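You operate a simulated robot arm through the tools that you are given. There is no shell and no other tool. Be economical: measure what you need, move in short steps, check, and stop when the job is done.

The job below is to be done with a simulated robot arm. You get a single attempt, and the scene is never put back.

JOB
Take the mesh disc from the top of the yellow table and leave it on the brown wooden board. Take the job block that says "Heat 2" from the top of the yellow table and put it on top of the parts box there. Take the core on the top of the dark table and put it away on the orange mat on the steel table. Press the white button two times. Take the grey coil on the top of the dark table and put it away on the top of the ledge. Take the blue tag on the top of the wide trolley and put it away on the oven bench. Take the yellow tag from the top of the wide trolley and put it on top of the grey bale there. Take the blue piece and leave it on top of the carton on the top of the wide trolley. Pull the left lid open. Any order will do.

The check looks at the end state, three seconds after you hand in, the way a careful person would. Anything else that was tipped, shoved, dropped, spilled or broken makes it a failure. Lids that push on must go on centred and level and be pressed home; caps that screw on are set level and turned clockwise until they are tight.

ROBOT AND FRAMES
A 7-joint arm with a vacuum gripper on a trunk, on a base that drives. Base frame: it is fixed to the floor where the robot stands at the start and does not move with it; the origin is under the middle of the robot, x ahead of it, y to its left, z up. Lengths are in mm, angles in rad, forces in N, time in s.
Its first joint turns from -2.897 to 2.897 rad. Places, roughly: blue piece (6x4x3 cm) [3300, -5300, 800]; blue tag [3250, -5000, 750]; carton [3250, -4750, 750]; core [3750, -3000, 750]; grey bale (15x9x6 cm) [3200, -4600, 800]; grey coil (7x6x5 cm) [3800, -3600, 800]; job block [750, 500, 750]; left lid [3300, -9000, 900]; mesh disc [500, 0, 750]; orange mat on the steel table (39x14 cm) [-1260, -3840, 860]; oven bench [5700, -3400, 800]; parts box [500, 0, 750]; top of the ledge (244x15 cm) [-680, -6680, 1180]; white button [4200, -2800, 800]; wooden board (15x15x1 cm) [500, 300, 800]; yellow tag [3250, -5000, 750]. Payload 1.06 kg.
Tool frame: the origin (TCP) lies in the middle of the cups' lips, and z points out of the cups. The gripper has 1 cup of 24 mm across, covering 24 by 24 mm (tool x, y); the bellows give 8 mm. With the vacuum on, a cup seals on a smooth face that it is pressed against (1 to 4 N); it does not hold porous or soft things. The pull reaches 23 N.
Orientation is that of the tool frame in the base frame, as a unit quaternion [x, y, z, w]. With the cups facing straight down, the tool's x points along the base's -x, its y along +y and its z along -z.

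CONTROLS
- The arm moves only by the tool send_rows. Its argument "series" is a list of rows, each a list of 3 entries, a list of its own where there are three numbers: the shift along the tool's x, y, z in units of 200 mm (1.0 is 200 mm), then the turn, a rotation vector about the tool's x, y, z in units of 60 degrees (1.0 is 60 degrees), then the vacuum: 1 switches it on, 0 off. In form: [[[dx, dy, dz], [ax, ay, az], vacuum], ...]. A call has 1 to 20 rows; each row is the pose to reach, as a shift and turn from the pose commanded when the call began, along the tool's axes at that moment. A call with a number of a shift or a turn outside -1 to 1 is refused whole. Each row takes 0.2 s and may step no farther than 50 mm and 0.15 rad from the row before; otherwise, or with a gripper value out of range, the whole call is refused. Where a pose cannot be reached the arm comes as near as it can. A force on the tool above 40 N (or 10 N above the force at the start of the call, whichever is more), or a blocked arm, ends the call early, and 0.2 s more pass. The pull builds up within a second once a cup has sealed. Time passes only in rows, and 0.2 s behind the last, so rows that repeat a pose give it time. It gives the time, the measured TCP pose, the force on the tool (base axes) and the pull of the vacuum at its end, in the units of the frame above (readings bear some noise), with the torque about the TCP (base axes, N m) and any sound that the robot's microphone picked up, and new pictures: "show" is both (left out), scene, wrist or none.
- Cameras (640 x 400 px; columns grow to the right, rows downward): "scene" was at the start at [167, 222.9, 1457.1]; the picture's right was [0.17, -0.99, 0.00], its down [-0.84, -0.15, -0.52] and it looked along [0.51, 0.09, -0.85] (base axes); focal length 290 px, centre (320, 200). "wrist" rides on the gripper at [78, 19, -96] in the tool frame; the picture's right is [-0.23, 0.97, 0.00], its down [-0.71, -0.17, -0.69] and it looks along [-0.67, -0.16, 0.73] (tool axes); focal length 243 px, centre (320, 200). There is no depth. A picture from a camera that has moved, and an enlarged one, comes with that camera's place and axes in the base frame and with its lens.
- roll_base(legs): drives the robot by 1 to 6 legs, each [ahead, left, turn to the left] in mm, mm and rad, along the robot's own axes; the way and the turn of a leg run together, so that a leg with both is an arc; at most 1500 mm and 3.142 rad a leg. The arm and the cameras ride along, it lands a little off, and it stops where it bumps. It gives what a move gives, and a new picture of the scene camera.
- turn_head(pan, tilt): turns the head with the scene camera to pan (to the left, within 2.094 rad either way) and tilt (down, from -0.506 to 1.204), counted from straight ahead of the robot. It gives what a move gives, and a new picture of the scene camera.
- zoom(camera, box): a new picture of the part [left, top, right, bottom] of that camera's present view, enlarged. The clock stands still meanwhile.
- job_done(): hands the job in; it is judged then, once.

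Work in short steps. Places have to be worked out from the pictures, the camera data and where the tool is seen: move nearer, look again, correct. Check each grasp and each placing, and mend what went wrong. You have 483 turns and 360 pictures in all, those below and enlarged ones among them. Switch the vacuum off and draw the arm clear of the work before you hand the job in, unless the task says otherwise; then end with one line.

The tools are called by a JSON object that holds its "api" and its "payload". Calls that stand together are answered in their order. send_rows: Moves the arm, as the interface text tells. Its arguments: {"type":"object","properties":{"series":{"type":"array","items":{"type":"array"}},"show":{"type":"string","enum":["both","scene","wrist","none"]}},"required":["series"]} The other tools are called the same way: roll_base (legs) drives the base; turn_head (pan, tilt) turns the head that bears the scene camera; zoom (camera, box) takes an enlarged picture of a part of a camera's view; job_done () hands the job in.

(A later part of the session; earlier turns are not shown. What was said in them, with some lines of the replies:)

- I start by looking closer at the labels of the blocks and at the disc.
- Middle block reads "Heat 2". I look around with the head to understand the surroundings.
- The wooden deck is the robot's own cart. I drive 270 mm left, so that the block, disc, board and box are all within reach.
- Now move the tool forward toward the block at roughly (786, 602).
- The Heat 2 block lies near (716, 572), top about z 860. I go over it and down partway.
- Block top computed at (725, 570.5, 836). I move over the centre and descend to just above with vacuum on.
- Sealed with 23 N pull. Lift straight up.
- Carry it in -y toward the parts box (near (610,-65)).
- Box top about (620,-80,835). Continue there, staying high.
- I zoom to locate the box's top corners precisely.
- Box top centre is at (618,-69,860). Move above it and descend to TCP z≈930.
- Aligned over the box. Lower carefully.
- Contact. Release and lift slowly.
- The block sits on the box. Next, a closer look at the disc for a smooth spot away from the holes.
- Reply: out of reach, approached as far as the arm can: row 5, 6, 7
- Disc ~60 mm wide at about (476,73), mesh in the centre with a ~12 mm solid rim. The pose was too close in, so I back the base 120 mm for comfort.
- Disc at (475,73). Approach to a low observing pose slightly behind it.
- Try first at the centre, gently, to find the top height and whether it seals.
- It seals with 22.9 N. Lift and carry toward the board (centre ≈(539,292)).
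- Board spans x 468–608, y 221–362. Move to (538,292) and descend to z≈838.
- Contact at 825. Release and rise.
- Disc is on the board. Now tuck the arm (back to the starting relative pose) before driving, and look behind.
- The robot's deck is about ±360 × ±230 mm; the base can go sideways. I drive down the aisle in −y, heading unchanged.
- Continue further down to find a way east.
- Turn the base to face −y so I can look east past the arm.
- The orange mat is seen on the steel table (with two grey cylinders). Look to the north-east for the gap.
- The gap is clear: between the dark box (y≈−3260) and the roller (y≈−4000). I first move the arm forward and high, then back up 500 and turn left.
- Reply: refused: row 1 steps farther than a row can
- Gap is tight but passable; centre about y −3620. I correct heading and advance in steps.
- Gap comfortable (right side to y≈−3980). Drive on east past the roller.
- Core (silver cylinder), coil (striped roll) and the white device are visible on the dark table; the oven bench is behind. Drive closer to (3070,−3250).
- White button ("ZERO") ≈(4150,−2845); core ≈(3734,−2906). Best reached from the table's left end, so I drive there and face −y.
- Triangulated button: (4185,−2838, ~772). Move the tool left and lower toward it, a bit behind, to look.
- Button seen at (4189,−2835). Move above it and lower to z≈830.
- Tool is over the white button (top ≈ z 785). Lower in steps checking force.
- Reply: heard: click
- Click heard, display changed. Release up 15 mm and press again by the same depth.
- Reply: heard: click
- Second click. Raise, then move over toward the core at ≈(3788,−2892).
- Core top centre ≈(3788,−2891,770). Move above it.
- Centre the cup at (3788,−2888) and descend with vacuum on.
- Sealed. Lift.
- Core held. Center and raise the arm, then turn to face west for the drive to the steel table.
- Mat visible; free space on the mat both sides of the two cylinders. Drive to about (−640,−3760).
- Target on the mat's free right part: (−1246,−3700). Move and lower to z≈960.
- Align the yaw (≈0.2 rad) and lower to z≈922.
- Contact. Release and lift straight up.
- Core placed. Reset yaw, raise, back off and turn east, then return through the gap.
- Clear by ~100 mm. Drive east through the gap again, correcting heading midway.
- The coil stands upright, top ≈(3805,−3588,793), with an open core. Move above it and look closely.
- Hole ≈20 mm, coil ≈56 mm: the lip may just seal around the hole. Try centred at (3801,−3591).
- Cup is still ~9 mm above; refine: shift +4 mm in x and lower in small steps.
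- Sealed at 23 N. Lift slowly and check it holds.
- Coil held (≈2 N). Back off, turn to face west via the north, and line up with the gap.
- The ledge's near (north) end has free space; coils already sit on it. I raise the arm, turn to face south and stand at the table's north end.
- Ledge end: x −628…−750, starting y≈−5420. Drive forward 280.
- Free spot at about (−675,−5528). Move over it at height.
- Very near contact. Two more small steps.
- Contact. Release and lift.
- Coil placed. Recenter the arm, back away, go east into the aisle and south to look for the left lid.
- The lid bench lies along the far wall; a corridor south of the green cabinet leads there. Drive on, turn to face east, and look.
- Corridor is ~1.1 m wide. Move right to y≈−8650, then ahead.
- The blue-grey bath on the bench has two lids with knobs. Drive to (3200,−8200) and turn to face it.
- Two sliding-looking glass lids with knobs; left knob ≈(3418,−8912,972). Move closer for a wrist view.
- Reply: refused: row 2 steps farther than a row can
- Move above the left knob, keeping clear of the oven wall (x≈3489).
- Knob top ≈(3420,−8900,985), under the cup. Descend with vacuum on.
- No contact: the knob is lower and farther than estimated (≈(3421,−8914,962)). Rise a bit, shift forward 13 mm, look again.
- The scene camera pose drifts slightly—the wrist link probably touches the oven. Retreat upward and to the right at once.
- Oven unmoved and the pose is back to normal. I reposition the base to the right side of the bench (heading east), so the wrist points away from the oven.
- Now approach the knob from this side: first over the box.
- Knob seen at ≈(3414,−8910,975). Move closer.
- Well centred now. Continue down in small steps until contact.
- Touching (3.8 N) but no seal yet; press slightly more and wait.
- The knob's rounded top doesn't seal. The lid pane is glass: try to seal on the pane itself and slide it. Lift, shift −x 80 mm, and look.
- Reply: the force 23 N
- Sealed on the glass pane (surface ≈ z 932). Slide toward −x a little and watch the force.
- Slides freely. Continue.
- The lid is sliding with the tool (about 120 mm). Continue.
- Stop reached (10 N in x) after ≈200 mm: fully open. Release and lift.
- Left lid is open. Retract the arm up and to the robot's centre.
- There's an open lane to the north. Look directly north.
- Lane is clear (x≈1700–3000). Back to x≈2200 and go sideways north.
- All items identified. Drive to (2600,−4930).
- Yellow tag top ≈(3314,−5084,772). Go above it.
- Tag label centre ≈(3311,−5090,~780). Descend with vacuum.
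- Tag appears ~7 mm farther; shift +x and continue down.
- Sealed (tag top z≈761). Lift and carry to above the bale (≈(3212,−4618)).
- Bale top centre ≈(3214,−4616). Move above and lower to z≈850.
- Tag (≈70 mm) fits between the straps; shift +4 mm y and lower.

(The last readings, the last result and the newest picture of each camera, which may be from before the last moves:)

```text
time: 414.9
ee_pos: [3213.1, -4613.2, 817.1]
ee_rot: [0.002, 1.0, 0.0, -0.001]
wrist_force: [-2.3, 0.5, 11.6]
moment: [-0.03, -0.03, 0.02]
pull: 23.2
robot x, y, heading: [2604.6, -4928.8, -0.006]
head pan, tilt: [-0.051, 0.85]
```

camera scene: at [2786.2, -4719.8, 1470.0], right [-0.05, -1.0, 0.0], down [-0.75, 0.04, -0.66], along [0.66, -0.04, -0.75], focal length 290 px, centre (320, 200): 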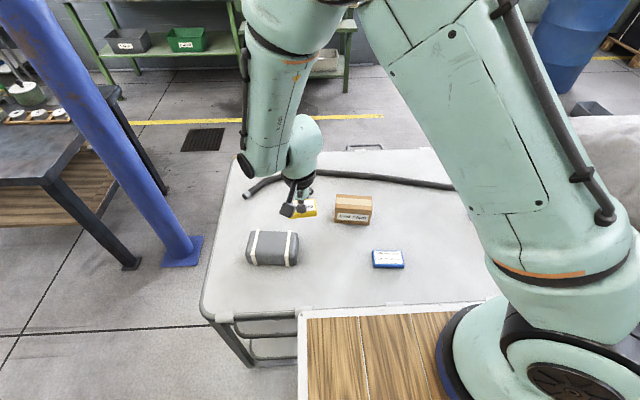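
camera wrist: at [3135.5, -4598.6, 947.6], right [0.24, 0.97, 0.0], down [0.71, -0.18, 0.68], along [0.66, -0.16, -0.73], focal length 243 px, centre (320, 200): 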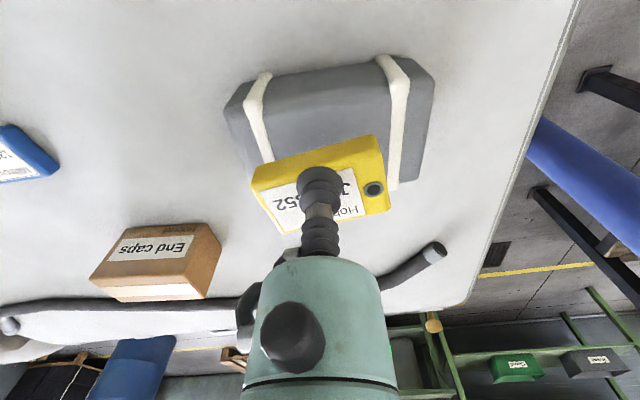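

Contact. Release and rise.

{"api": "send_rows", "payload": {"series": [[[0, 0, -0.01], [0, 0, 0], 0], [[0, 0, -0.01], [0, 0, 0], 0], [[0, 0, -0.01], [0, 0, 0], 0], [[0, 0, -0.015], [0, 0, 0], 0], [[0, 0, -0.1], [0, 0, 0], 0], [[0, 0, -0.3], [0, 0, 0], 0], [[0, 0, -0.5], [0, 0, 0], 0], [[0, 0, -0.65], [0, 0, 0], 0]], "show": "wrist"}}

{"api": "zoom", "payload": {"camera": "scene", "box": [220, 180, 400, 290]}}

```text
time: 416.6
ee_pos: [3213.4, -4612.3, 947.3]
ee_rot: [0.003, 1.0, 0.0, 0.001]
wrist_force: [-0.5, -0.1, 0.3]
moment: [-0.01, 0.02, -0.02]
pull: 0.0
robot x, y, heading: [2609.1, -4926.8, -0.001]
head pan, tilt: [-0.051, 0.85]
camera wrist: at [3134.6, -4593.9, 1043.5], right [0.24, 0.97, 0.0], down [0.71, -0.18, 0.68], along [0.66, -0.17, -0.73], focal length 243 px, centre (320, 200)
```

wrist: 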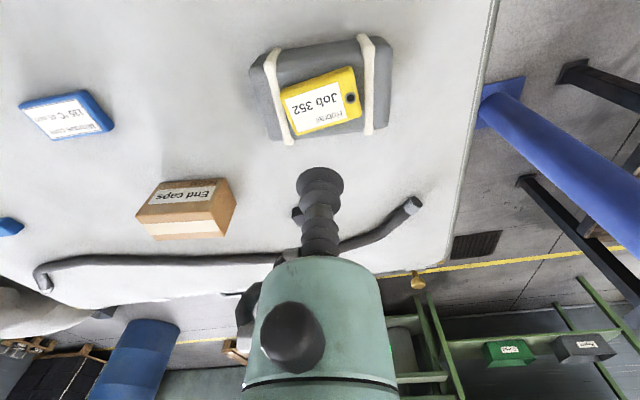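

```text
3.56 times, centred on (310, 235) of scene
camera zoom: at [2786.5, -4719.5, 1469.9], right [-0.05, -1.0, 0.0], down [-0.75, 0.04, -0.66], along [0.66, -0.04, -0.75], focal length 1031 px, centre (356, 76)
```

zoom: 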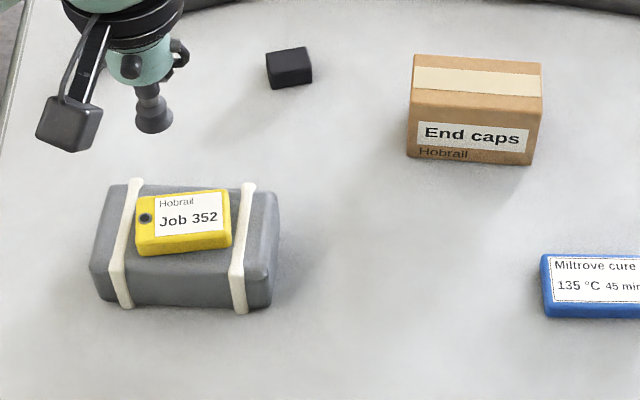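

Yellow tag is on the bale. Next the blue piece ≈(3320,−5246).

{"api": "send_rows", "payload": {"series": [[[-0.04, -0.2, 0], [0, 0, 0], 0], [[-0.08, -0.4, 0], [0, 0, 0], 0], [[-0.12, -0.6, 0], [0, 0, 0], 0], [[-0.15, -0.8, 0], [0, 0, 0], 0], [[-0.18, -1, 0], [0, 0, 0], 0]], "show": "none"}}

{"api": "send_rows", "payload": {"series": [[[-0.04, -0.2, 0], [0, 0, 0], 0], [[-0.08, -0.4, 0], [0, 0, 0], 0], [[-0.12, -0.6, 0], [0, 0, 0], 0], [[-0.15, -0.8, 0], [0, 0, 0], 0], [[-0.18, -1, 0], [0, 0, 0], 0]], "show": "none"}}

{"api": "send_rows", "payload": {"series": [[[-0.04, -0.2, 0], [0, 0, 0], 0], [[-0.08, -0.4, 0], [0, 0, 0], 0], [[-0.12, -0.6, 0], [0, 0, 0], 0], [[-0.14, -0.8, 0], [0, 0, 0], 0], [[-0.14, -0.9, 0.2], [0, 0, 0], 0], [[-0.14, -0.9, 0.4], [0, 0, 0], 0], [[-0.14, -0.9, 0.4], [0, 0, 0], 0]], "show": "wrist"}}

{"api": "zoom", "payload": {"camera": "scene", "box": [420, 180, 540, 260]}}

```text
time: 417.9
ee_pos: [3248.8, -4813.6, 947.9]
ee_rot: [0.002, 1.0, 0.001, -0.001]
wrist_force: [-0.8, -0.4, -0.5]
moment: [-0.06, -0.01, 0.04]
pull: 0.1
robot x, y, heading: [2606.0, -4928.3, -0.004]
head pan, tilt: [-0.051, 0.85]
```

```text
time: 419.1
ee_pos: [3283.9, -5012.9, 947.9]
ee_rot: [0.002, 1.0, 0.0, -0.001]
wrist_force: [-0.1, 0.3, -0.3]
moment: [-0.03, 0.0, 0.0]
pull: 0.0
robot x, y, heading: [2608.4, -4926.3, -0.003]
head pan, tilt: [-0.051, 0.85]
```

```text
time: 420.6
ee_pos: [3310.7, -5194.4, 867.2]
ee_rot: [0.003, 1.0, 0.001, 0.001]
wrist_force: [-0.8, 0.5, -0.2]
moment: [0.01, 0.0, 0.0]
pull: 0.1
robot x, y, heading: [2607.7, -4924.1, -0.005]
head pan, tilt: [-0.051, 0.85]
camera wrist: at [3231.2, -5176.6, 963.5], right [0.24, 0.97, 0.0], down [0.71, -0.18, 0.68], along [0.66, -0.16, -0.73], focal length 243 px, centre (320, 200)
```

wrist: 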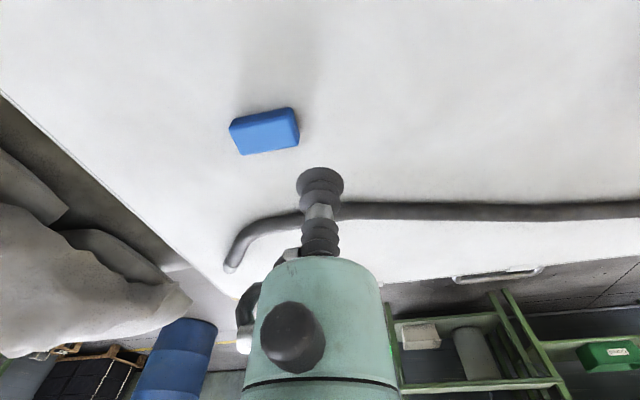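

```text
5.00 times, centred on (480, 220) of scene
camera zoom: at [2786.2, -4719.9, 1470.0], right [-0.05, -1.0, 0.0], down [-0.75, 0.04, -0.66], along [0.66, -0.04, -0.75], focal length 1449 px, centre (-480, 100)
```

zoom: 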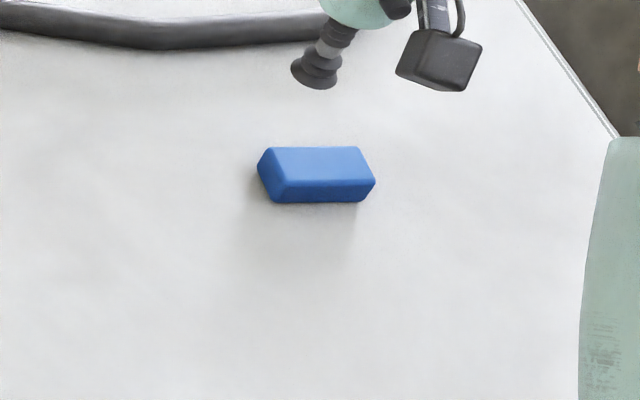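

Blue piece ≈(3325,−5249,~768). Move over and descend.

{"api": "send_rows", "payload": {"series": [[[-0.035, -0.15, 0], [0, 0, 0], 1], [[-0.07, -0.27, 0.1], [0, 0, 0], 1], [[-0.07, -0.27, 0.3], [0, 0, 0], 1], [[-0.07, -0.27, 0.4], [0, 0, 0], 1], [[-0.07, -0.27, 0.45], [0, 0, 0], 1], [[-0.07, -0.27, 0.45], [0, 0, 0], 1]], "show": "none"}}

{"api": "zoom", "payload": {"camera": "wrist", "box": [240, 80, 400, 220]}}

```text
time: 422.1
ee_pos: [3323.5, -5247.9, 776.8]
ee_rot: [0.003, 1.0, 0.0, -0.001]
wrist_force: [0.4, 0.1, 0.4]
moment: [0.01, 0.01, -0.01]
pull: 0.0
robot x, y, heading: [2609.8, -4930.5, -0.004]
head pan, tilt: [-0.051, 0.85]
```

```text
2.86 times, centred on (320, 150) of wrist
camera zoom: at [3245.7, -5229.5, 873.1], right [0.24, 0.97, 0.0], down [0.71, -0.18, 0.68], along [0.66, -0.16, -0.73], focal length 693 px, centre (320, 343)
```

zoom: 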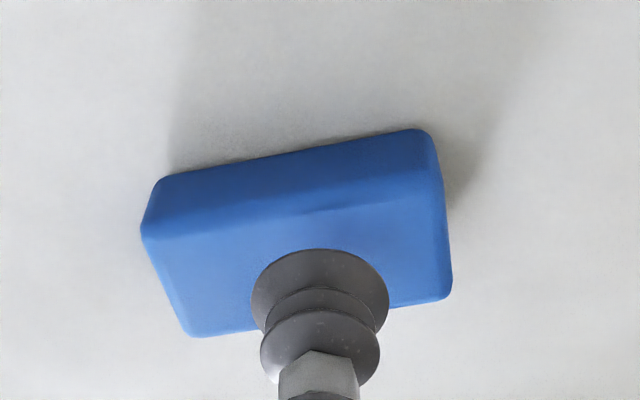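

{"api": "send_rows", "payload": {"series": [[[0, -0.015, 0.02], [0, 0, 0], 1], [[0, -0.015, 0.035], [0, 0, 0], 1], [[0, -0.015, 0.04], [0, 0, 0], 1], [[0, -0.015, 0.04], [0, 0, 0], 1], [[0, -0.015, 0.04], [0, 0, 0], 1]], "show": "none"}}

```text
time: 423.2
ee_pos: [3323.8, -5251.9, 769.5]
ee_rot: [0.003, 1.0, 0.0, 0.0]
wrist_force: [-0.4, -0.4, 0.0]
moment: [-0.01, 0.0, -0.02]
pull: 0.0
robot x, y, heading: [2606.3, -4927.3, -0.003]
head pan, tilt: [-0.051, 0.85]
```

{"api": "send_rows", "payload": {"series": [[[0, 0, 0.015], [0, 0, 0], 1], [[0, 0, 0.03], [0, 0, 0], 1], [[0, 0, 0.03], [0, 0, 0], 1], [[0, 0, 0.03], [0, 0, 0], 1]], "show": "none"}}

{"api": "zoom", "payload": {"camera": "wrist", "box": [240, 80, 400, 220]}}

```text
time: 424.2
ee_pos: [3324.1, -5250.2, 764.4]
ee_rot: [0.002, 1.0, 0.0, -0.001]
wrist_force: [-0.9, 0.2, 0.2]
moment: [0.0, -0.06, 0.03]
pull: 23.2
robot x, y, heading: [2605.3, -4926.7, -0.003]
head pan, tilt: [-0.051, 0.85]
```

```text
2.86 times, centred on (320, 150) of wrist
camera zoom: at [3245.1, -5232.3, 859.7], right [0.24, 0.97, 0.0], down [0.71, -0.18, 0.68], along [0.66, -0.16, -0.73], focal length 693 px, centre (320, 343)
```

zoom: 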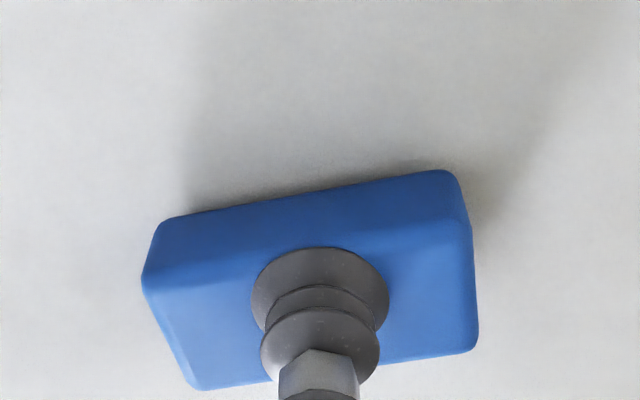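

Sealed. Lift and carry toward the carton (≈(3345,−4854)).

{"api": "send_rows", "payload": {"series": [[[0, 0, -0.1], [0, 0, 0], 1], [[0, 0, -0.3], [0, 0, 0], 1], [[0, 0, -0.5], [0, 0, 0], 1], [[0, 0, -0.75], [0, 0, 0], 1], [[0, 0.15, -0.9], [0, 0, 0], 1], [[0, 0.35, -0.9], [0, 0, 0], 1], [[0, 0.55, -0.9], [0, 0, 0], 1], [[0, 0.75, -0.9], [0, 0, 0], 1], [[0, 0.95, -0.9], [0, 0, 0], 1]], "show": "none"}}

{"api": "send_rows", "payload": {"series": [[[0, 0.2, 0], [0, 0, 0], 1], [[0, 0.4, 0], [0, 0, 0], 1], [[0, 0.5, 0], [0, 0, 0], 1], [[0, 0.5, 0], [0, 0, 0], 1]], "show": "both"}}

```text
time: 426.2
ee_pos: [3324.1, -5061.0, 943.5]
ee_rot: [0.003, 1.0, -0.001, -0.001]
wrist_force: [0.4, -0.2, -0.4]
moment: [0.03, 0.02, -0.01]
pull: 23.0
robot x, y, heading: [2607.8, -4922.3, -0.002]
head pan, tilt: [-0.051, 0.85]
```

```text
time: 427.2
ee_pos: [3325.0, -4961.2, 944.5]
ee_rot: [0.003, 1.0, 0.0, 0.0]
wrist_force: [-0.4, 0.5, -0.6]
moment: [0.01, -0.01, -0.01]
pull: 22.6
robot x, y, heading: [2608.2, -4926.5, -0.001]
head pan, tilt: [-0.051, 0.85]
camera scene: at [2786.2, -4719.8, 1470.0], right [-0.05, -1.0, 0.0], down [-0.75, 0.04, -0.66], along [0.66, -0.04, -0.75], focal length 290 px, centre (320, 200)
camera wrist: at [3246.6, -4942.1, 1040.1], right [0.24, 0.97, 0.0], down [0.71, -0.18, 0.68], along [0.66, -0.16, -0.73], focal length 243 px, centre (320, 200)
```

scene: 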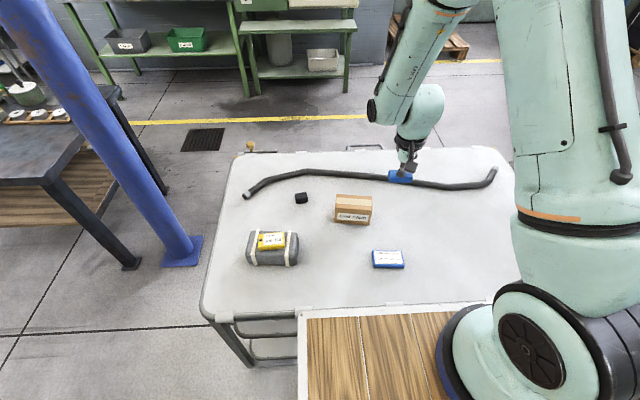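
wrist: 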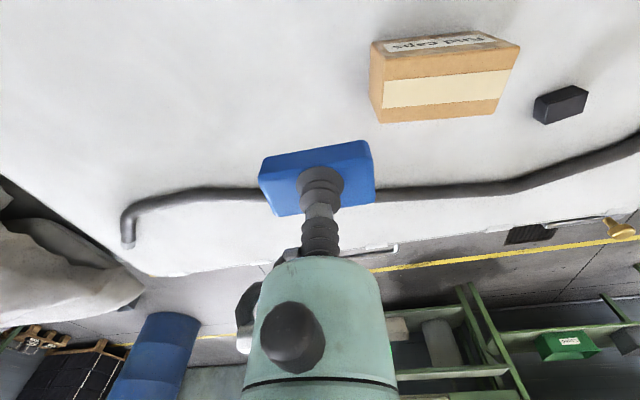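

Carton top centre ≈(3345,−4851,807), yaw ≈8°. Move above, align yaw, lower to z≈870.

{"api": "send_rows", "payload": {"series": [[[-0.05, 0.2, 0], [0, 0, 0.05], 1], [[-0.1, 0.4, 0], [0, 0, 0.1], 1], [[-0.1, 0.55, 0], [0, 0, 0.1], 1], [[-0.1, 0.55, 0.2], [0, 0, 0.1], 1], [[-0.1, 0.55, 0.35], [0, 0, 0.1], 1], [[-0.1, 0.55, 0.35], [0, 0, 0.1], 1]], "show": "wrist"}}

{"api": "zoom", "payload": {"camera": "scene", "box": [300, 150, 420, 240]}}

```text
time: 428.6
ee_pos: [3346.5, -4850.9, 874.9]
ee_rot: [0.055, 0.998, -0.001, -0.001]
wrist_force: [-0.2, 0.1, -1.6]
moment: [0.0, -0.03, -0.03]
pull: 23.1
robot x, y, heading: [2606.4, -4922.7, -0.003]
head pan, tilt: [-0.051, 0.85]
camera wrist: at [3270.1, -4824.2, 969.4], right [0.34, 0.94, 0.0], down [0.69, -0.25, 0.68], along [0.64, -0.23, -0.73], focal length 243 px, centre (320, 200)
```

wrist: 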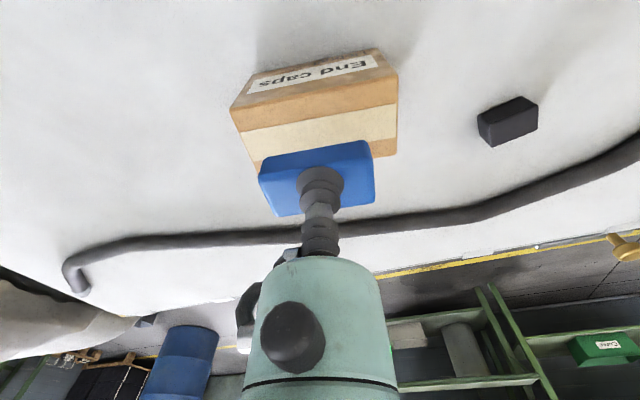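

```text
4.44 times, centred on (360, 195) of scene
camera zoom: at [2786.2, -4719.8, 1470.0], right [-0.05, -1.0, 0.0], down [-0.75, 0.04, -0.66], along [0.66, -0.04, -0.75], focal length 1288 px, centre (142, 222)
```

zoom: 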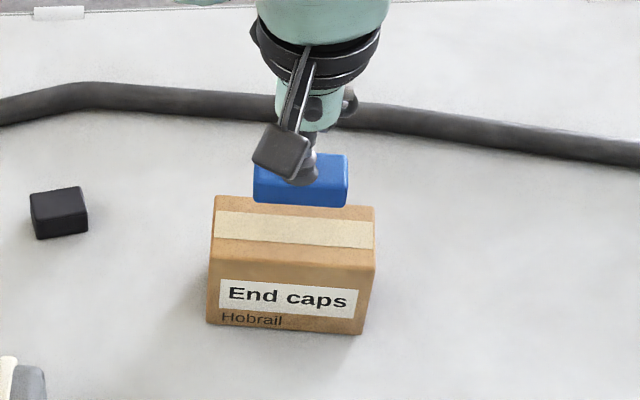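

Aligned. Lower.

{"api": "send_rows", "payload": {"series": [[[0, 0, 0.07], [0, 0, 0], 1], [[0, 0, 0.12], [0, 0, 0], 1], [[0, 0, 0.15], [0, 0, 0], 1], [[0, 0, 0.15], [0, 0, 0], 1]], "show": "none"}}

{"api": "zoom", "payload": {"camera": "scene", "box": [300, 150, 420, 240]}}

```text
time: 429.6
ee_pos: [3346.7, -4852.1, 843.6]
ee_rot: [0.055, 0.999, 0.0, -0.001]
wrist_force: [-0.2, -0.4, -0.4]
moment: [-0.03, 0.02, 0.0]
pull: 23.4
robot x, y, heading: [2607.9, -4926.8, 0.001]
head pan, tilt: [-0.051, 0.85]
```

```text
4.44 times, centred on (360, 195) of scene
camera zoom: at [2786.3, -4719.8, 1470.0], right [-0.05, -1.0, 0.0], down [-0.75, 0.04, -0.66], along [0.66, -0.04, -0.75], focal length 1288 px, centre (142, 222)
```

zoom: 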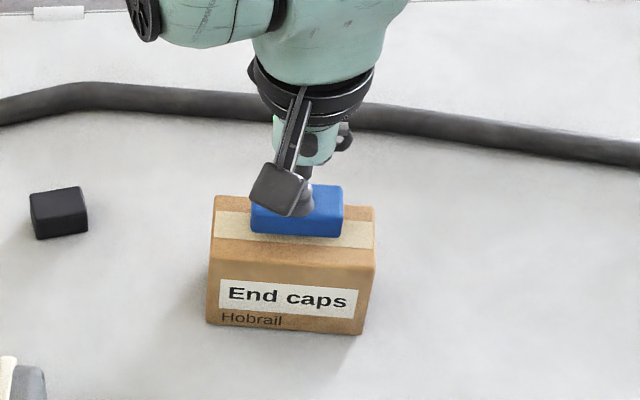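

{"api": "send_rows", "payload": {"series": [[[0, 0, 0.02], [0, 0, 0], 1], [[0, 0, 0.03], [0, 0, 0], 1], [[0, 0, 0.03], [0, 0, 0], 1]], "show": "none"}}

```text
time: 430.4
ee_pos: [3346.2, -4852.0, 837.9]
ee_rot: [0.055, 0.999, 0.0, -0.002]
wrist_force: [0.5, 0.7, -1.1]
moment: [-0.04, 0.0, -0.01]
pull: 23.4
robot x, y, heading: [2610.7, -4926.0, -0.005]
head pan, tilt: [-0.051, 0.85]
```

{"api": "send_rows", "payload": {"series": [[[0, 0, 0.01], [0, 0, 0], 1], [[0, 0, 0.02], [0, 0, 0], 1], [[0, 0, 0.02], [0, 0, 0], 1]], "show": "none"}}

{"api": "zoom", "payload": {"camera": "scene", "box": [300, 150, 420, 240]}}

```text
time: 431.2
ee_pos: [3345.7, -4850.6, 834.1]
ee_rot: [0.055, 0.999, 0.0, -0.001]
wrist_force: [2.2, -1.0, 12.4]
moment: [-0.03, -0.01, 0.0]
pull: 23.1
robot x, y, heading: [2609.3, -4925.3, -0.007]
head pan, tilt: [-0.051, 0.85]
```

```text
4.44 times, centred on (360, 195) of scene
camera zoom: at [2785.9, -4719.9, 1470.1], right [-0.05, -1.0, 0.0], down [-0.75, 0.04, -0.66], along [0.66, -0.04, -0.75], focal length 1288 px, centre (142, 222)
```

zoom: 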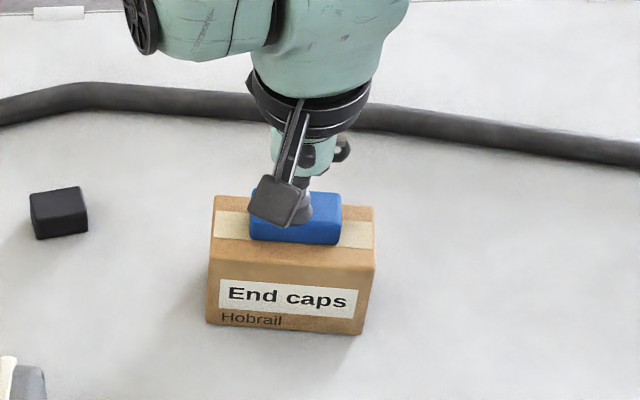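

Contact. Release and rise (reset yaw on the way up).

{"api": "send_rows", "payload": {"series": [[[0, 0, -0.01], [0, 0, 0], 0], [[0, 0, -0.01], [0, 0, 0], 0], [[0, 0, -0.01], [0, 0, 0], 0], [[0, 0, -0.015], [0, 0, 0], 0], [[0, 0, -0.1], [0, 0, 0], 0], [[0, 0, -0.3], [0, 0, -0.05], 0], [[0, 0, -0.5], [0, 0, -0.1], 0], [[0, 0, -0.55], [0, 0, -0.1], 0]], "show": "wrist"}}

{"api": "zoom", "payload": {"camera": "scene", "box": [300, 150, 460, 290]}}

```text
time: 433.1
ee_pos: [3345.1, -4851.9, 944.8]
ee_rot: [0.003, 1.0, 0.0, -0.001]
wrist_force: [0.1, 0.2, -0.1]
moment: [0.0, -0.01, 0.0]
pull: 0.1
robot x, y, heading: [2607.4, -4924.0, -0.002]
head pan, tilt: [-0.051, 0.85]
camera wrist: at [3267.2, -4832.6, 1040.2], right [0.24, 0.97, 0.0], down [0.71, -0.18, 0.68], along [0.66, -0.16, -0.73], focal length 243 px, centre (320, 200)
```

wrist: 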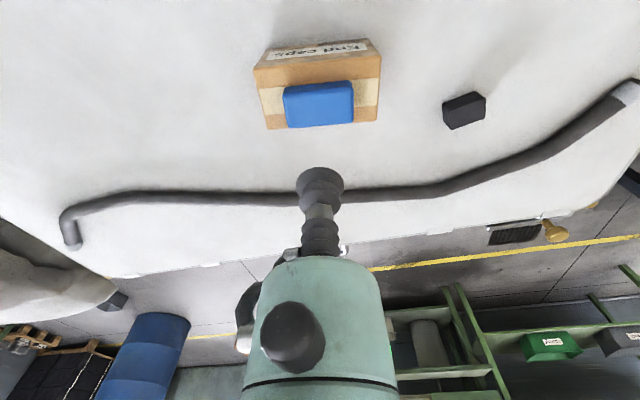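

```text
2.86 times, centred on (380, 220) of scene
camera zoom: at [2786.4, -4719.7, 1470.0], right [-0.05, -1.0, 0.0], down [-0.75, 0.04, -0.66], along [0.66, -0.04, -0.75], focal length 828 px, centre (149, 143)
```

zoom: 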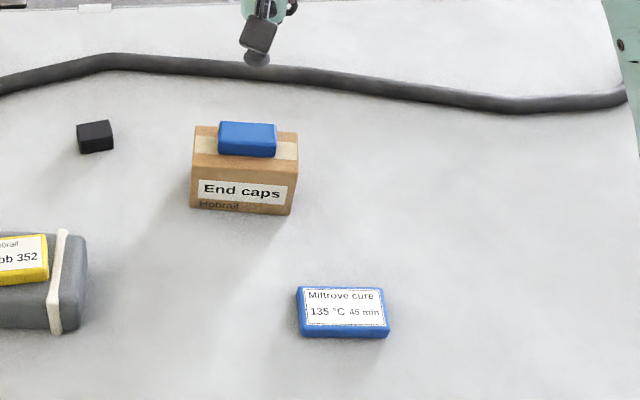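

Blue piece on the carton. Now the blue tag ≈(3189,−4937,758).

{"api": "send_rows", "payload": {"series": [[[0.2, -0.1, 0], [0, 0, 0], 0], [[0.4, -0.2, 0], [0, 0, 0], 0], [[0.6, -0.3, 0], [0, 0, 0], 0], [[0.78, -0.42, 0.05], [0, 0, 0], 0], [[0.78, -0.42, 0.25], [0, 0, 0], 0], [[0.78, -0.42, 0.45], [0, 0, 0], 0], [[0.78, -0.42, 0.45], [0, 0, 0], 0]], "show": "wrist"}}

{"api": "zoom", "payload": {"camera": "scene", "box": [340, 200, 460, 290]}}

```text
time: 434.6
ee_pos: [3189.5, -4935.6, 854.4]
ee_rot: [0.003, 1.0, 0.0, 0.0]
wrist_force: [-0.4, 0.0, 0.2]
moment: [0.02, 0.02, 0.0]
pull: 0.0
robot x, y, heading: [2611.1, -4928.5, -0.001]
head pan, tilt: [-0.051, 0.85]
camera wrist: at [3110.6, -4916.5, 951.0], right [0.24, 0.97, 0.0], down [0.71, -0.18, 0.68], along [0.66, -0.16, -0.73], focal length 243 px, centre (320, 200)
```

wrist: 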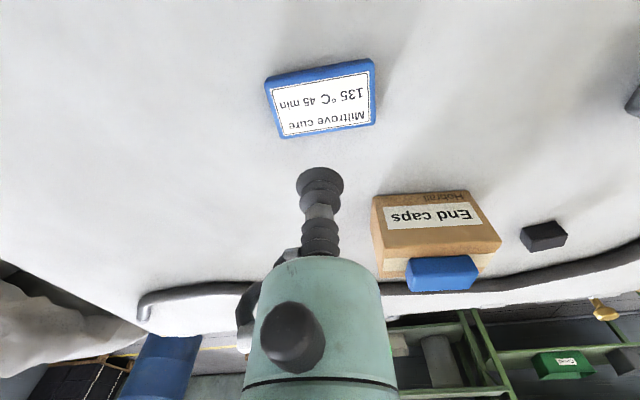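

```text
4.44 times, centred on (400, 245) of scene
camera zoom: at [2786.2, -4719.8, 1470.0], right [-0.05, -1.0, 0.0], down [-0.75, 0.04, -0.66], along [0.66, -0.04, -0.75], focal length 1288 px, centre (-36, 0)
```

zoom: 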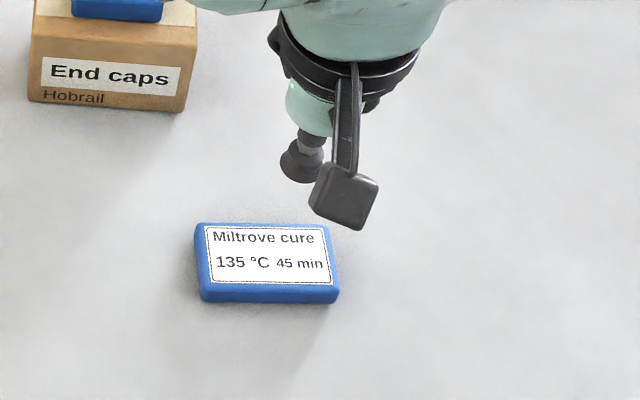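

{"api": "send_rows", "payload": {"series": [[[0.01, 0, 0.2], [0, 0, 0], 1], [[0.01, 0, 0.35], [0, 0, 0], 1], [[0.01, 0, 0.42], [0, 0, 0], 1], [[0.01, 0, 0.45], [0, 0, 0], 1], [[0.01, 0, 0.465], [0, 0, 0], 1], [[0.01, 0, 0.465], [0, 0, 0], 1]], "show": "none"}}

```text
time: 436.1
ee_pos: [3187.7, -4935.0, 760.3]
ee_rot: [0.003, 1.0, 0.0, -0.001]
wrist_force: [0.8, 0.6, 0.4]
moment: [-0.04, 0.01, 0.0]
pull: 23.2
robot x, y, heading: [2610.9, -4928.1, -0.002]
head pan, tilt: [-0.051, 0.85]
```

Sealed. Lift to travel height.

{"api": "send_rows", "payload": {"series": [[[0, 0, -0.1], [0, 0, 0], 1], [[0, 0, -0.3], [0, 0, 0], 1], [[0, 0, -0.5], [0, 0, 0], 1], [[0, 0, -0.75], [0, 0, 0], 1], [[0, 0, -1], [0, 0, 0], 1]], "show": "none"}}

{"api": "send_rows", "payload": {"series": [[[0, 0, -0.25], [0, 0, 0], 1], [[0, 0, -0.5], [0, 0, 0], 1], [[0, 0, -0.75], [0, 0, 0], 1], [[0, 0, -0.95], [0, 0, 0], 1], [[0, 0, -0.95], [0, 0, 0], 1]], "show": "wrist"}}

```text
time: 437.2
ee_pos: [3188.2, -4934.4, 959.8]
ee_rot: [0.002, 1.0, 0.0, -0.001]
wrist_force: [0.4, 0.5, -0.2]
moment: [-0.01, 0.06, 0.0]
pull: 22.8
robot x, y, heading: [2608.1, -4927.4, -0.0]
head pan, tilt: [-0.051, 0.85]
```

```text
time: 438.4
ee_pos: [3188.2, -4934.8, 1150.9]
ee_rot: [0.003, 1.0, 0.0, -0.001]
wrist_force: [0.3, 0.5, -0.8]
moment: [-0.01, 0.0, -0.02]
pull: 22.9
robot x, y, heading: [2609.1, -4923.5, -0.001]
head pan, tilt: [-0.051, 0.85]
camera wrist: at [3109.0, -4915.4, 1247.7], right [0.24, 0.97, 0.0], down [0.71, -0.18, 0.68], along [0.66, -0.16, -0.73], focal length 243 px, centre (320, 200)
```

wrist: 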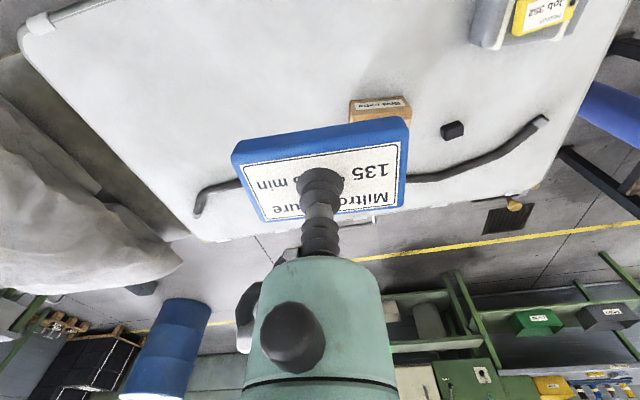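

Route north around the dark table: back off, go north, east, then south in front of the oven bench.

{"api": "roll_base", "payload": {"legs": [[-150, 0, 0], [0, 1500, 0], [0, 1220, 0]]}}

{"api": "turn_head", "payload": {"pan": 0.0, "tilt": 0.4}}

```text
time: 452.6
ee_pos: [3052.9, -2218.9, 1151.1]
ee_rot: [0.005, 1.0, 0.0, -0.001]
wrist_force: [0.6, 0.1, -1.3]
moment: [0.02, -0.02, -0.02]
pull: 23.1
robot x, y, heading: [2471.9, -2209.3, -0.006]
head pan, tilt: [-0.051, 0.85]
camera scene: at [2652.7, -2002.1, 1470.0], right [-0.06, -1.0, 0.0], down [-0.75, 0.04, -0.66], along [0.66, -0.04, -0.75], focal length 290 px, centre (320, 200)
```

scene: 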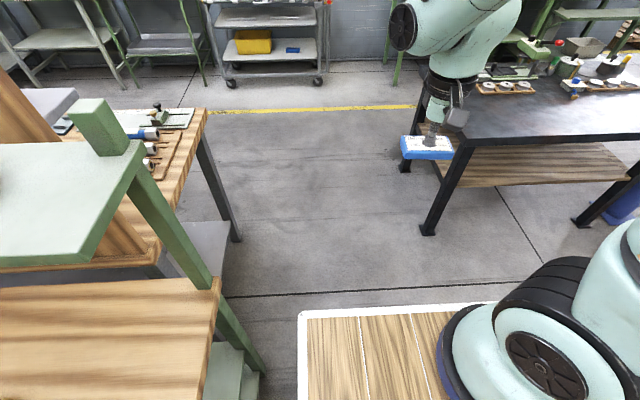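

```text
time: 453.5
ee_pos: [3052.4, -2218.7, 1151.4]
ee_rot: [0.005, 1.0, 0.0, 0.0]
wrist_force: [0.0, 0.0, -0.1]
moment: [0.01, -0.01, 0.02]
pull: 22.7
robot x, y, heading: [2471.3, -2210.7, -0.014]
head pan, tilt: [0.0, 0.4]
camera scene: at [2667.3, -1998.3, 1509.1], right [-0.01, -1.0, 0.0], down [-0.39, 0.0, -0.92], along [0.92, -0.01, -0.39], focal length 290 px, centre (320, 200)
```

scene: 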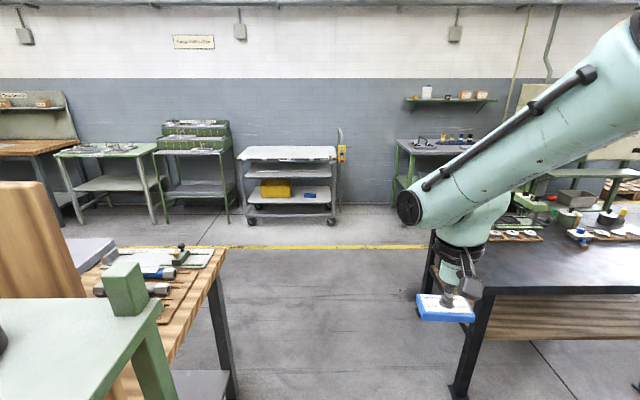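

Passage is clear. Drive east.

{"api": "roll_base", "payload": {"legs": [[1500, 0, 0.01], [790, 0, 0]]}}

{"api": "turn_head", "payload": {"pan": -0.6, "tilt": 0.4}}

```text
time: 464.8
ee_pos: [5340.7, -2229.9, 1150.9]
ee_rot: [0.005, 1.0, 0.0, -0.001]
wrist_force: [0.1, 0.1, -0.6]
moment: [0.0, -0.02, -0.04]
pull: 23.0
robot x, y, heading: [4760.0, -2219.1, -0.008]
head pan, tilt: [0.0, 0.4]
camera scene: at [4954.1, -2010.8, 1509.1], right [-0.01, -1.0, 0.0], down [-0.39, 0.0, -0.92], along [0.92, -0.01, -0.39], focal length 290 px, centre (320, 200)
```

scene: 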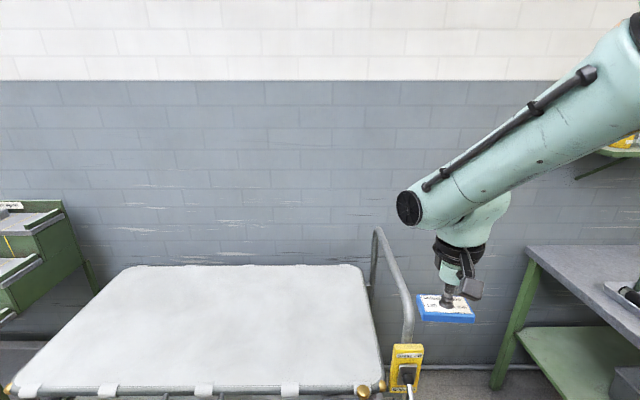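

```text
time: 465.8
ee_pos: [5339.9, -2230.4, 1152.0]
ee_rot: [0.005, 1.0, 0.0, -0.002]
wrist_force: [0.5, 1.1, -0.6]
moment: [-0.03, 0.0, 0.01]
pull: 23.0
robot x, y, heading: [4761.3, -2223.1, -0.008]
head pan, tilt: [-0.6, 0.4]
camera scene: at [4937.5, -2062.9, 1509.1], right [-0.57, -0.82, 0.0], down [-0.32, 0.22, -0.92], along [0.76, -0.53, -0.39], focal length 290 px, centre (320, 200)
```

scene: 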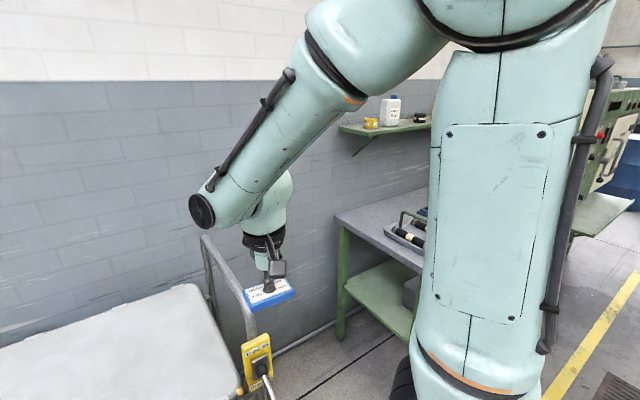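

Drive right (south) 1130 mm in front of the oven bench.

{"api": "roll_base", "payload": {"legs": [[0, -1130, 0.008]]}}

{"api": "turn_head", "payload": {"pan": 0.0, "tilt": 0.65}}

```text
time: 471.6
ee_pos: [5333.0, -3362.2, 1150.9]
ee_rot: [0.003, 1.0, 0.0, -0.001]
wrist_force: [-0.8, -0.2, -0.1]
moment: [-0.01, 0.0, -0.02]
pull: 23.1
robot x, y, heading: [4752.6, -3353.7, -0.002]
head pan, tilt: [-0.6, 0.4]
camera scene: at [4930.5, -3196.3, 1509.1], right [-0.57, -0.82, 0.0], down [-0.32, 0.22, -0.92], along [0.76, -0.52, -0.39], focal length 290 px, centre (320, 200)
```

scene: 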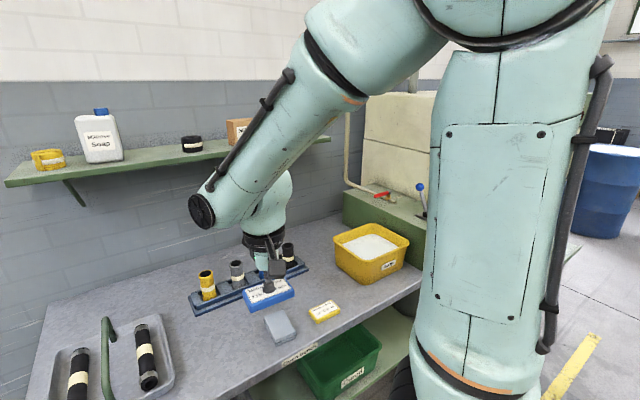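

```text
time: 472.6
ee_pos: [5333.5, -3362.8, 1152.1]
ee_rot: [0.004, 1.0, 0.0, 0.0]
wrist_force: [0.7, 0.1, -0.3]
moment: [0.03, 0.0, 0.03]
pull: 22.8
robot x, y, heading: [4756.2, -3356.2, -0.005]
head pan, tilt: [0.0, 0.649]
camera scene: at [4941.1, -3144.1, 1486.7], right [0.0, -1.0, 0.0], down [-0.6, 0.0, -0.8], along [0.8, 0.0, -0.6], focal length 290 px, centre (320, 200)
```

scene: 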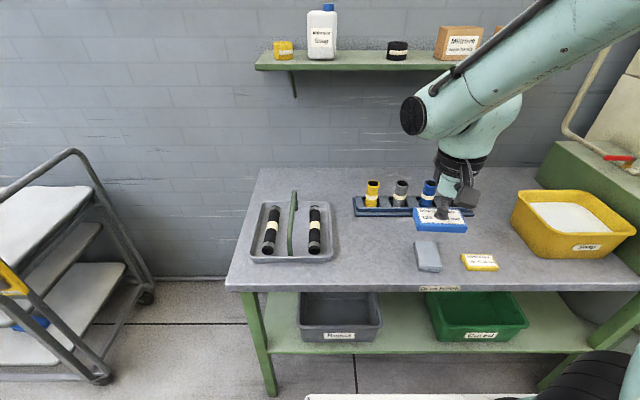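

Bench z≈805; free area around (5563,−3322) between tray and grey block. Drive ahead 120 first.

{"api": "roll_base", "payload": {"legs": [[120, 0, 0]]}}

{"api": "send_rows", "payload": {"series": [[[-0.1, 0.05, 0.15], [0, 0, 0], 1], [[-0.2, 0.1, 0.3], [0, 0, 0], 1], [[-0.35, 0.15, 0.45], [0, 0, 0], 1], [[-0.5, 0.2, 0.6], [0, 0, 0], 1], [[-0.55, 0.2, 0.8], [0, 0, 0], 1], [[-0.55, 0.2, 1], [0, 0, 0], 1]], "show": "both"}}

```text
time: 473.8
ee_pos: [5452.8, -3362.0, 1151.1]
ee_rot: [0.002, 1.0, 0.0, -0.001]
wrist_force: [-0.1, 0.3, -0.6]
moment: [0.01, -0.02, 0.03]
pull: 22.9
robot x, y, heading: [4873.4, -3356.9, -0.01]
head pan, tilt: [0.0, 0.649]
camera scene: at [5060.8, -3144.2, 1486.6], right [0.0, -1.0, 0.0], down [-0.6, 0.0, -0.8], along [0.8, 0.0, -0.6], focal length 290 px, centre (320, 200)
```

scene: 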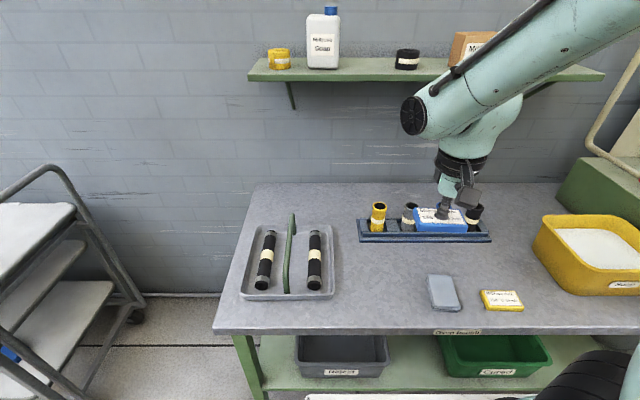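

```text
time: 475.2
ee_pos: [5564.0, -3322.8, 949.7]
ee_rot: [0.003, 1.0, 0.001, -0.001]
wrist_force: [0.0, 0.3, 0.6]
moment: [0.02, -0.04, 0.02]
pull: 22.8
robot x, y, heading: [4876.0, -3354.1, -0.008]
head pan, tilt: [0.0, 0.649]
camera scene: at [5060.2, -3144.3, 1486.7], right [0.0, -1.0, 0.0], down [-0.6, 0.0, -0.8], along [0.8, 0.0, -0.6], focal length 290 px, centre (320, 200)
camera wrist: at [5485.2, -3304.6, 1047.3], right [0.24, 0.97, 0.0], down [0.71, -0.18, 0.68], along [0.66, -0.16, -0.73], focal length 243 px, centre (320, 200)
```

scene: 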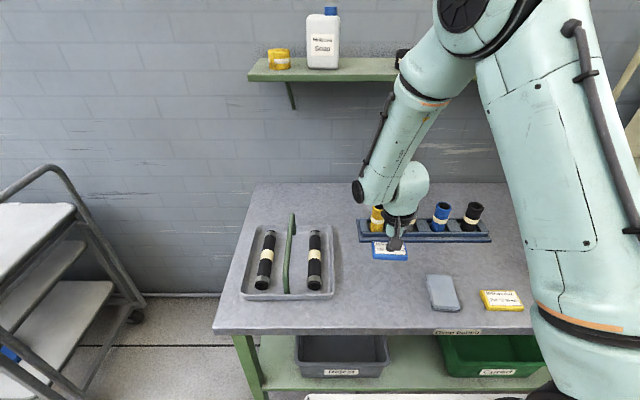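
wrist: 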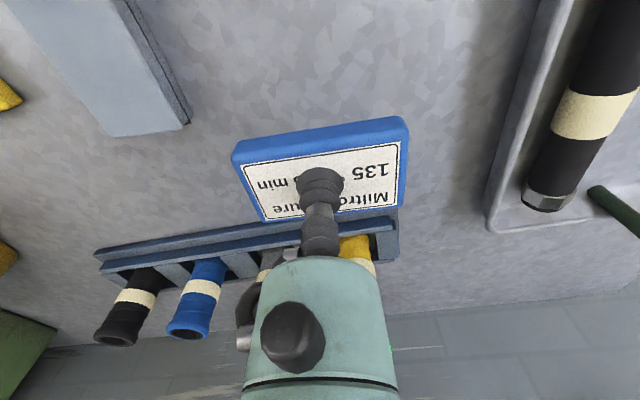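

{"api": "send_rows", "payload": {"series": [[[0, 0, 0.2], [0, 0, 0], 1], [[0, 0, 0.4], [0, 0, 0], 1], [[0, 0, 0.48], [0, 0, 0], 1], [[0, 0, 0.48], [0, 0, 0], 1]], "show": "wrist"}}

{"api": "zoom", "payload": {"camera": "scene", "box": [320, 190, 480, 310]}}

```text
time: 476.1
ee_pos: [5563.6, -3322.2, 859.6]
ee_rot: [0.002, 1.0, 0.001, 0.0]
wrist_force: [-6.2, 0.4, 22.8]
moment: [-0.01, -0.05, 0.04]
pull: 22.8
robot x, y, heading: [4871.0, -3354.7, -0.008]
head pan, tilt: [0.0, 0.649]
stopped in row 4: the force on the tool passed its limit at 61 N (the readings are from after the stop); the commanded pose is now the measured one
camera wrist: at [5484.4, -3304.6, 954.8], right [0.24, 0.97, 0.0], down [0.71, -0.18, 0.69], along [0.67, -0.16, -0.73], focal length 243 px, centre (320, 200)
```

wrist: 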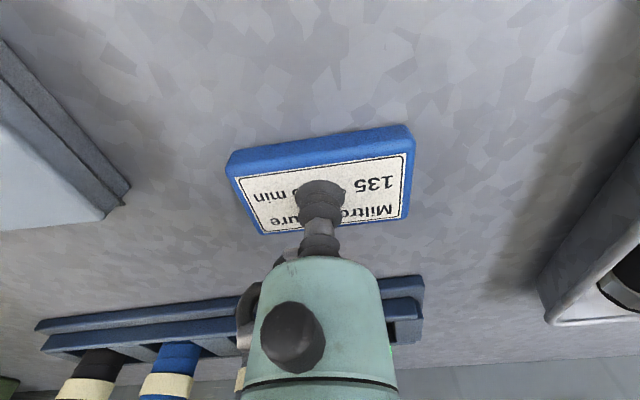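

```text
3.33 times, centred on (400, 250) of scene
camera zoom: at [5059.6, -3144.2, 1486.8], right [0.0, -1.0, 0.0], down [-0.6, 0.0, -0.8], along [0.8, 0.0, -0.6], focal length 966 px, centre (53, 33)
```

zoom: 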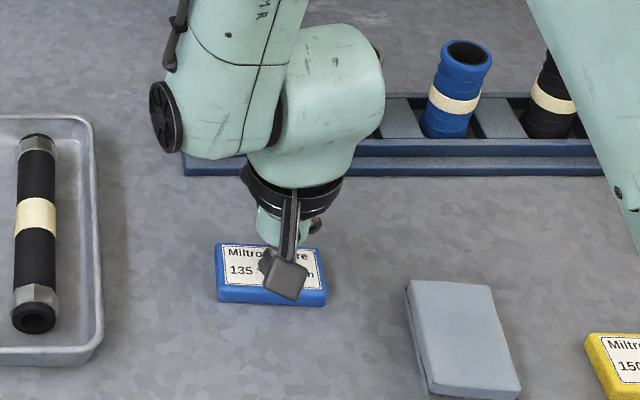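

The bench top is higher than estimated; the tag is on it. Release and rise.

{"api": "send_rows", "payload": {"series": [[[0, 0, -0.01], [0, 0, 0], 0], [[0, 0, -0.015], [0, 0, 0], 0], [[0, 0, -0.015], [0, 0, 0], 0], [[0, 0, -0.02], [0, 0, 0], 0], [[0, 0, -0.02], [0, 0, 0], 0], [[0, 0, -0.1], [0, 0, 0], 0], [[0, 0, -0.3], [0, 0, 0], 0], [[0, 0, -0.5], [0, 0, 0], 0], [[0, 0, -0.75], [0, 0, 0], 0], [[0, 0, -1], [0, 0, 0], 0]], "show": "both"}}

```text
time: 478.3
ee_pos: [5563.7, -3324.9, 1058.7]
ee_rot: [0.003, 1.0, 0.0, 0.0]
wrist_force: [0.0, -0.9, 0.4]
moment: [-0.03, 0.06, 0.02]
pull: 0.0
robot x, y, heading: [4875.1, -3353.5, -0.0]
head pan, tilt: [0.0, 0.649]
camera scene: at [5061.2, -3144.0, 1486.5], right [0.0, -1.0, 0.0], down [-0.6, 0.0, -0.8], along [0.8, 0.0, -0.6], focal length 290 px, centre (320, 200)
camera wrist: at [5485.6, -3306.4, 1154.2], right [0.24, 0.97, 0.0], down [0.71, -0.18, 0.68], along [0.66, -0.16, -0.73], focal length 243 px, centre (320, 200)
```

scene: 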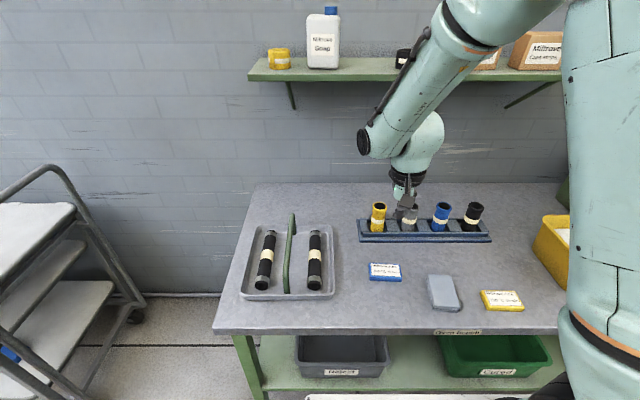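
wrist: 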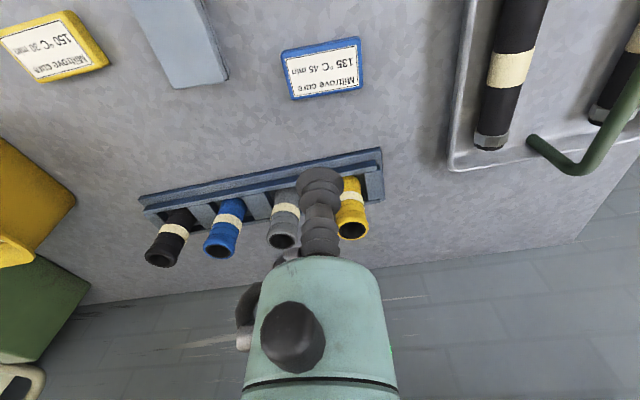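

Tag placed. Draw the arm clear of the bench before handing in.

{"api": "send_rows", "payload": {"series": [[[0.1, 0, -0.15], [0, 0, 0], 0], [[0.25, 0, -0.3], [0, 0, 0], 0], [[0.4, 0, -0.4], [0, 0, 0], 0], [[0.5, 0, -0.5], [0, 0, 0], 0]], "show": "none"}}

{"api": "roll_base", "payload": {"legs": [[-170, 0, 0]]}}

```text
time: 479.3
ee_pos: [5464.9, -3324.2, 1158.0]
ee_rot: [0.003, 1.0, 0.0, 0.0]
wrist_force: [0.0, 0.1, -0.8]
moment: [-0.01, 0.02, 0.04]
pull: 0.1
robot x, y, heading: [4872.2, -3354.4, -0.004]
head pan, tilt: [0.0, 0.649]
```

```text
time: 480.7
ee_pos: [5293.2, -3323.8, 1157.7]
ee_rot: [0.003, 1.0, 0.001, 0.001]
wrist_force: [0.2, 0.3, 1.1]
moment: [-0.02, 0.0, 0.03]
pull: 0.1
robot x, y, heading: [4705.4, -3350.7, -0.006]
head pan, tilt: [0.0, 0.649]
camera scene: at [4890.7, -3143.7, 1486.6], right [0.0, -1.0, 0.0], down [-0.6, 0.0, -0.8], along [0.8, 0.0, -0.6], focal length 290 px, centre (320, 200)
```

scene: 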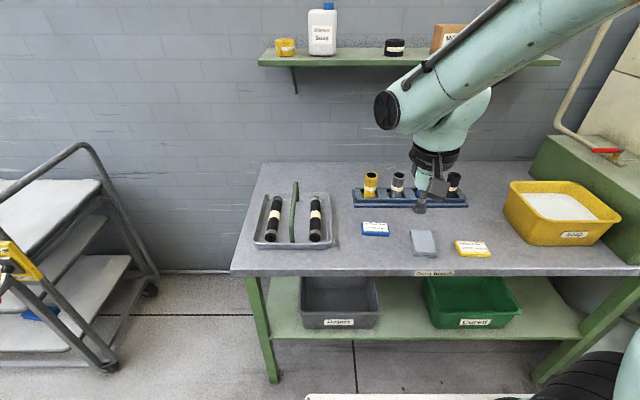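

All items are done and the arm is clear; I hand in.

{"api": "job_done", "payload": {}}

```text
The job is handed in.
```

All nine parts of the job are done and it is handed in. Two contacts could matter: the wrist seemed to brush the oven beside the coil box, which showed no movement afterwards. The blue tag was also pressed onto the oven bench at 61 N for a moment before I released it.
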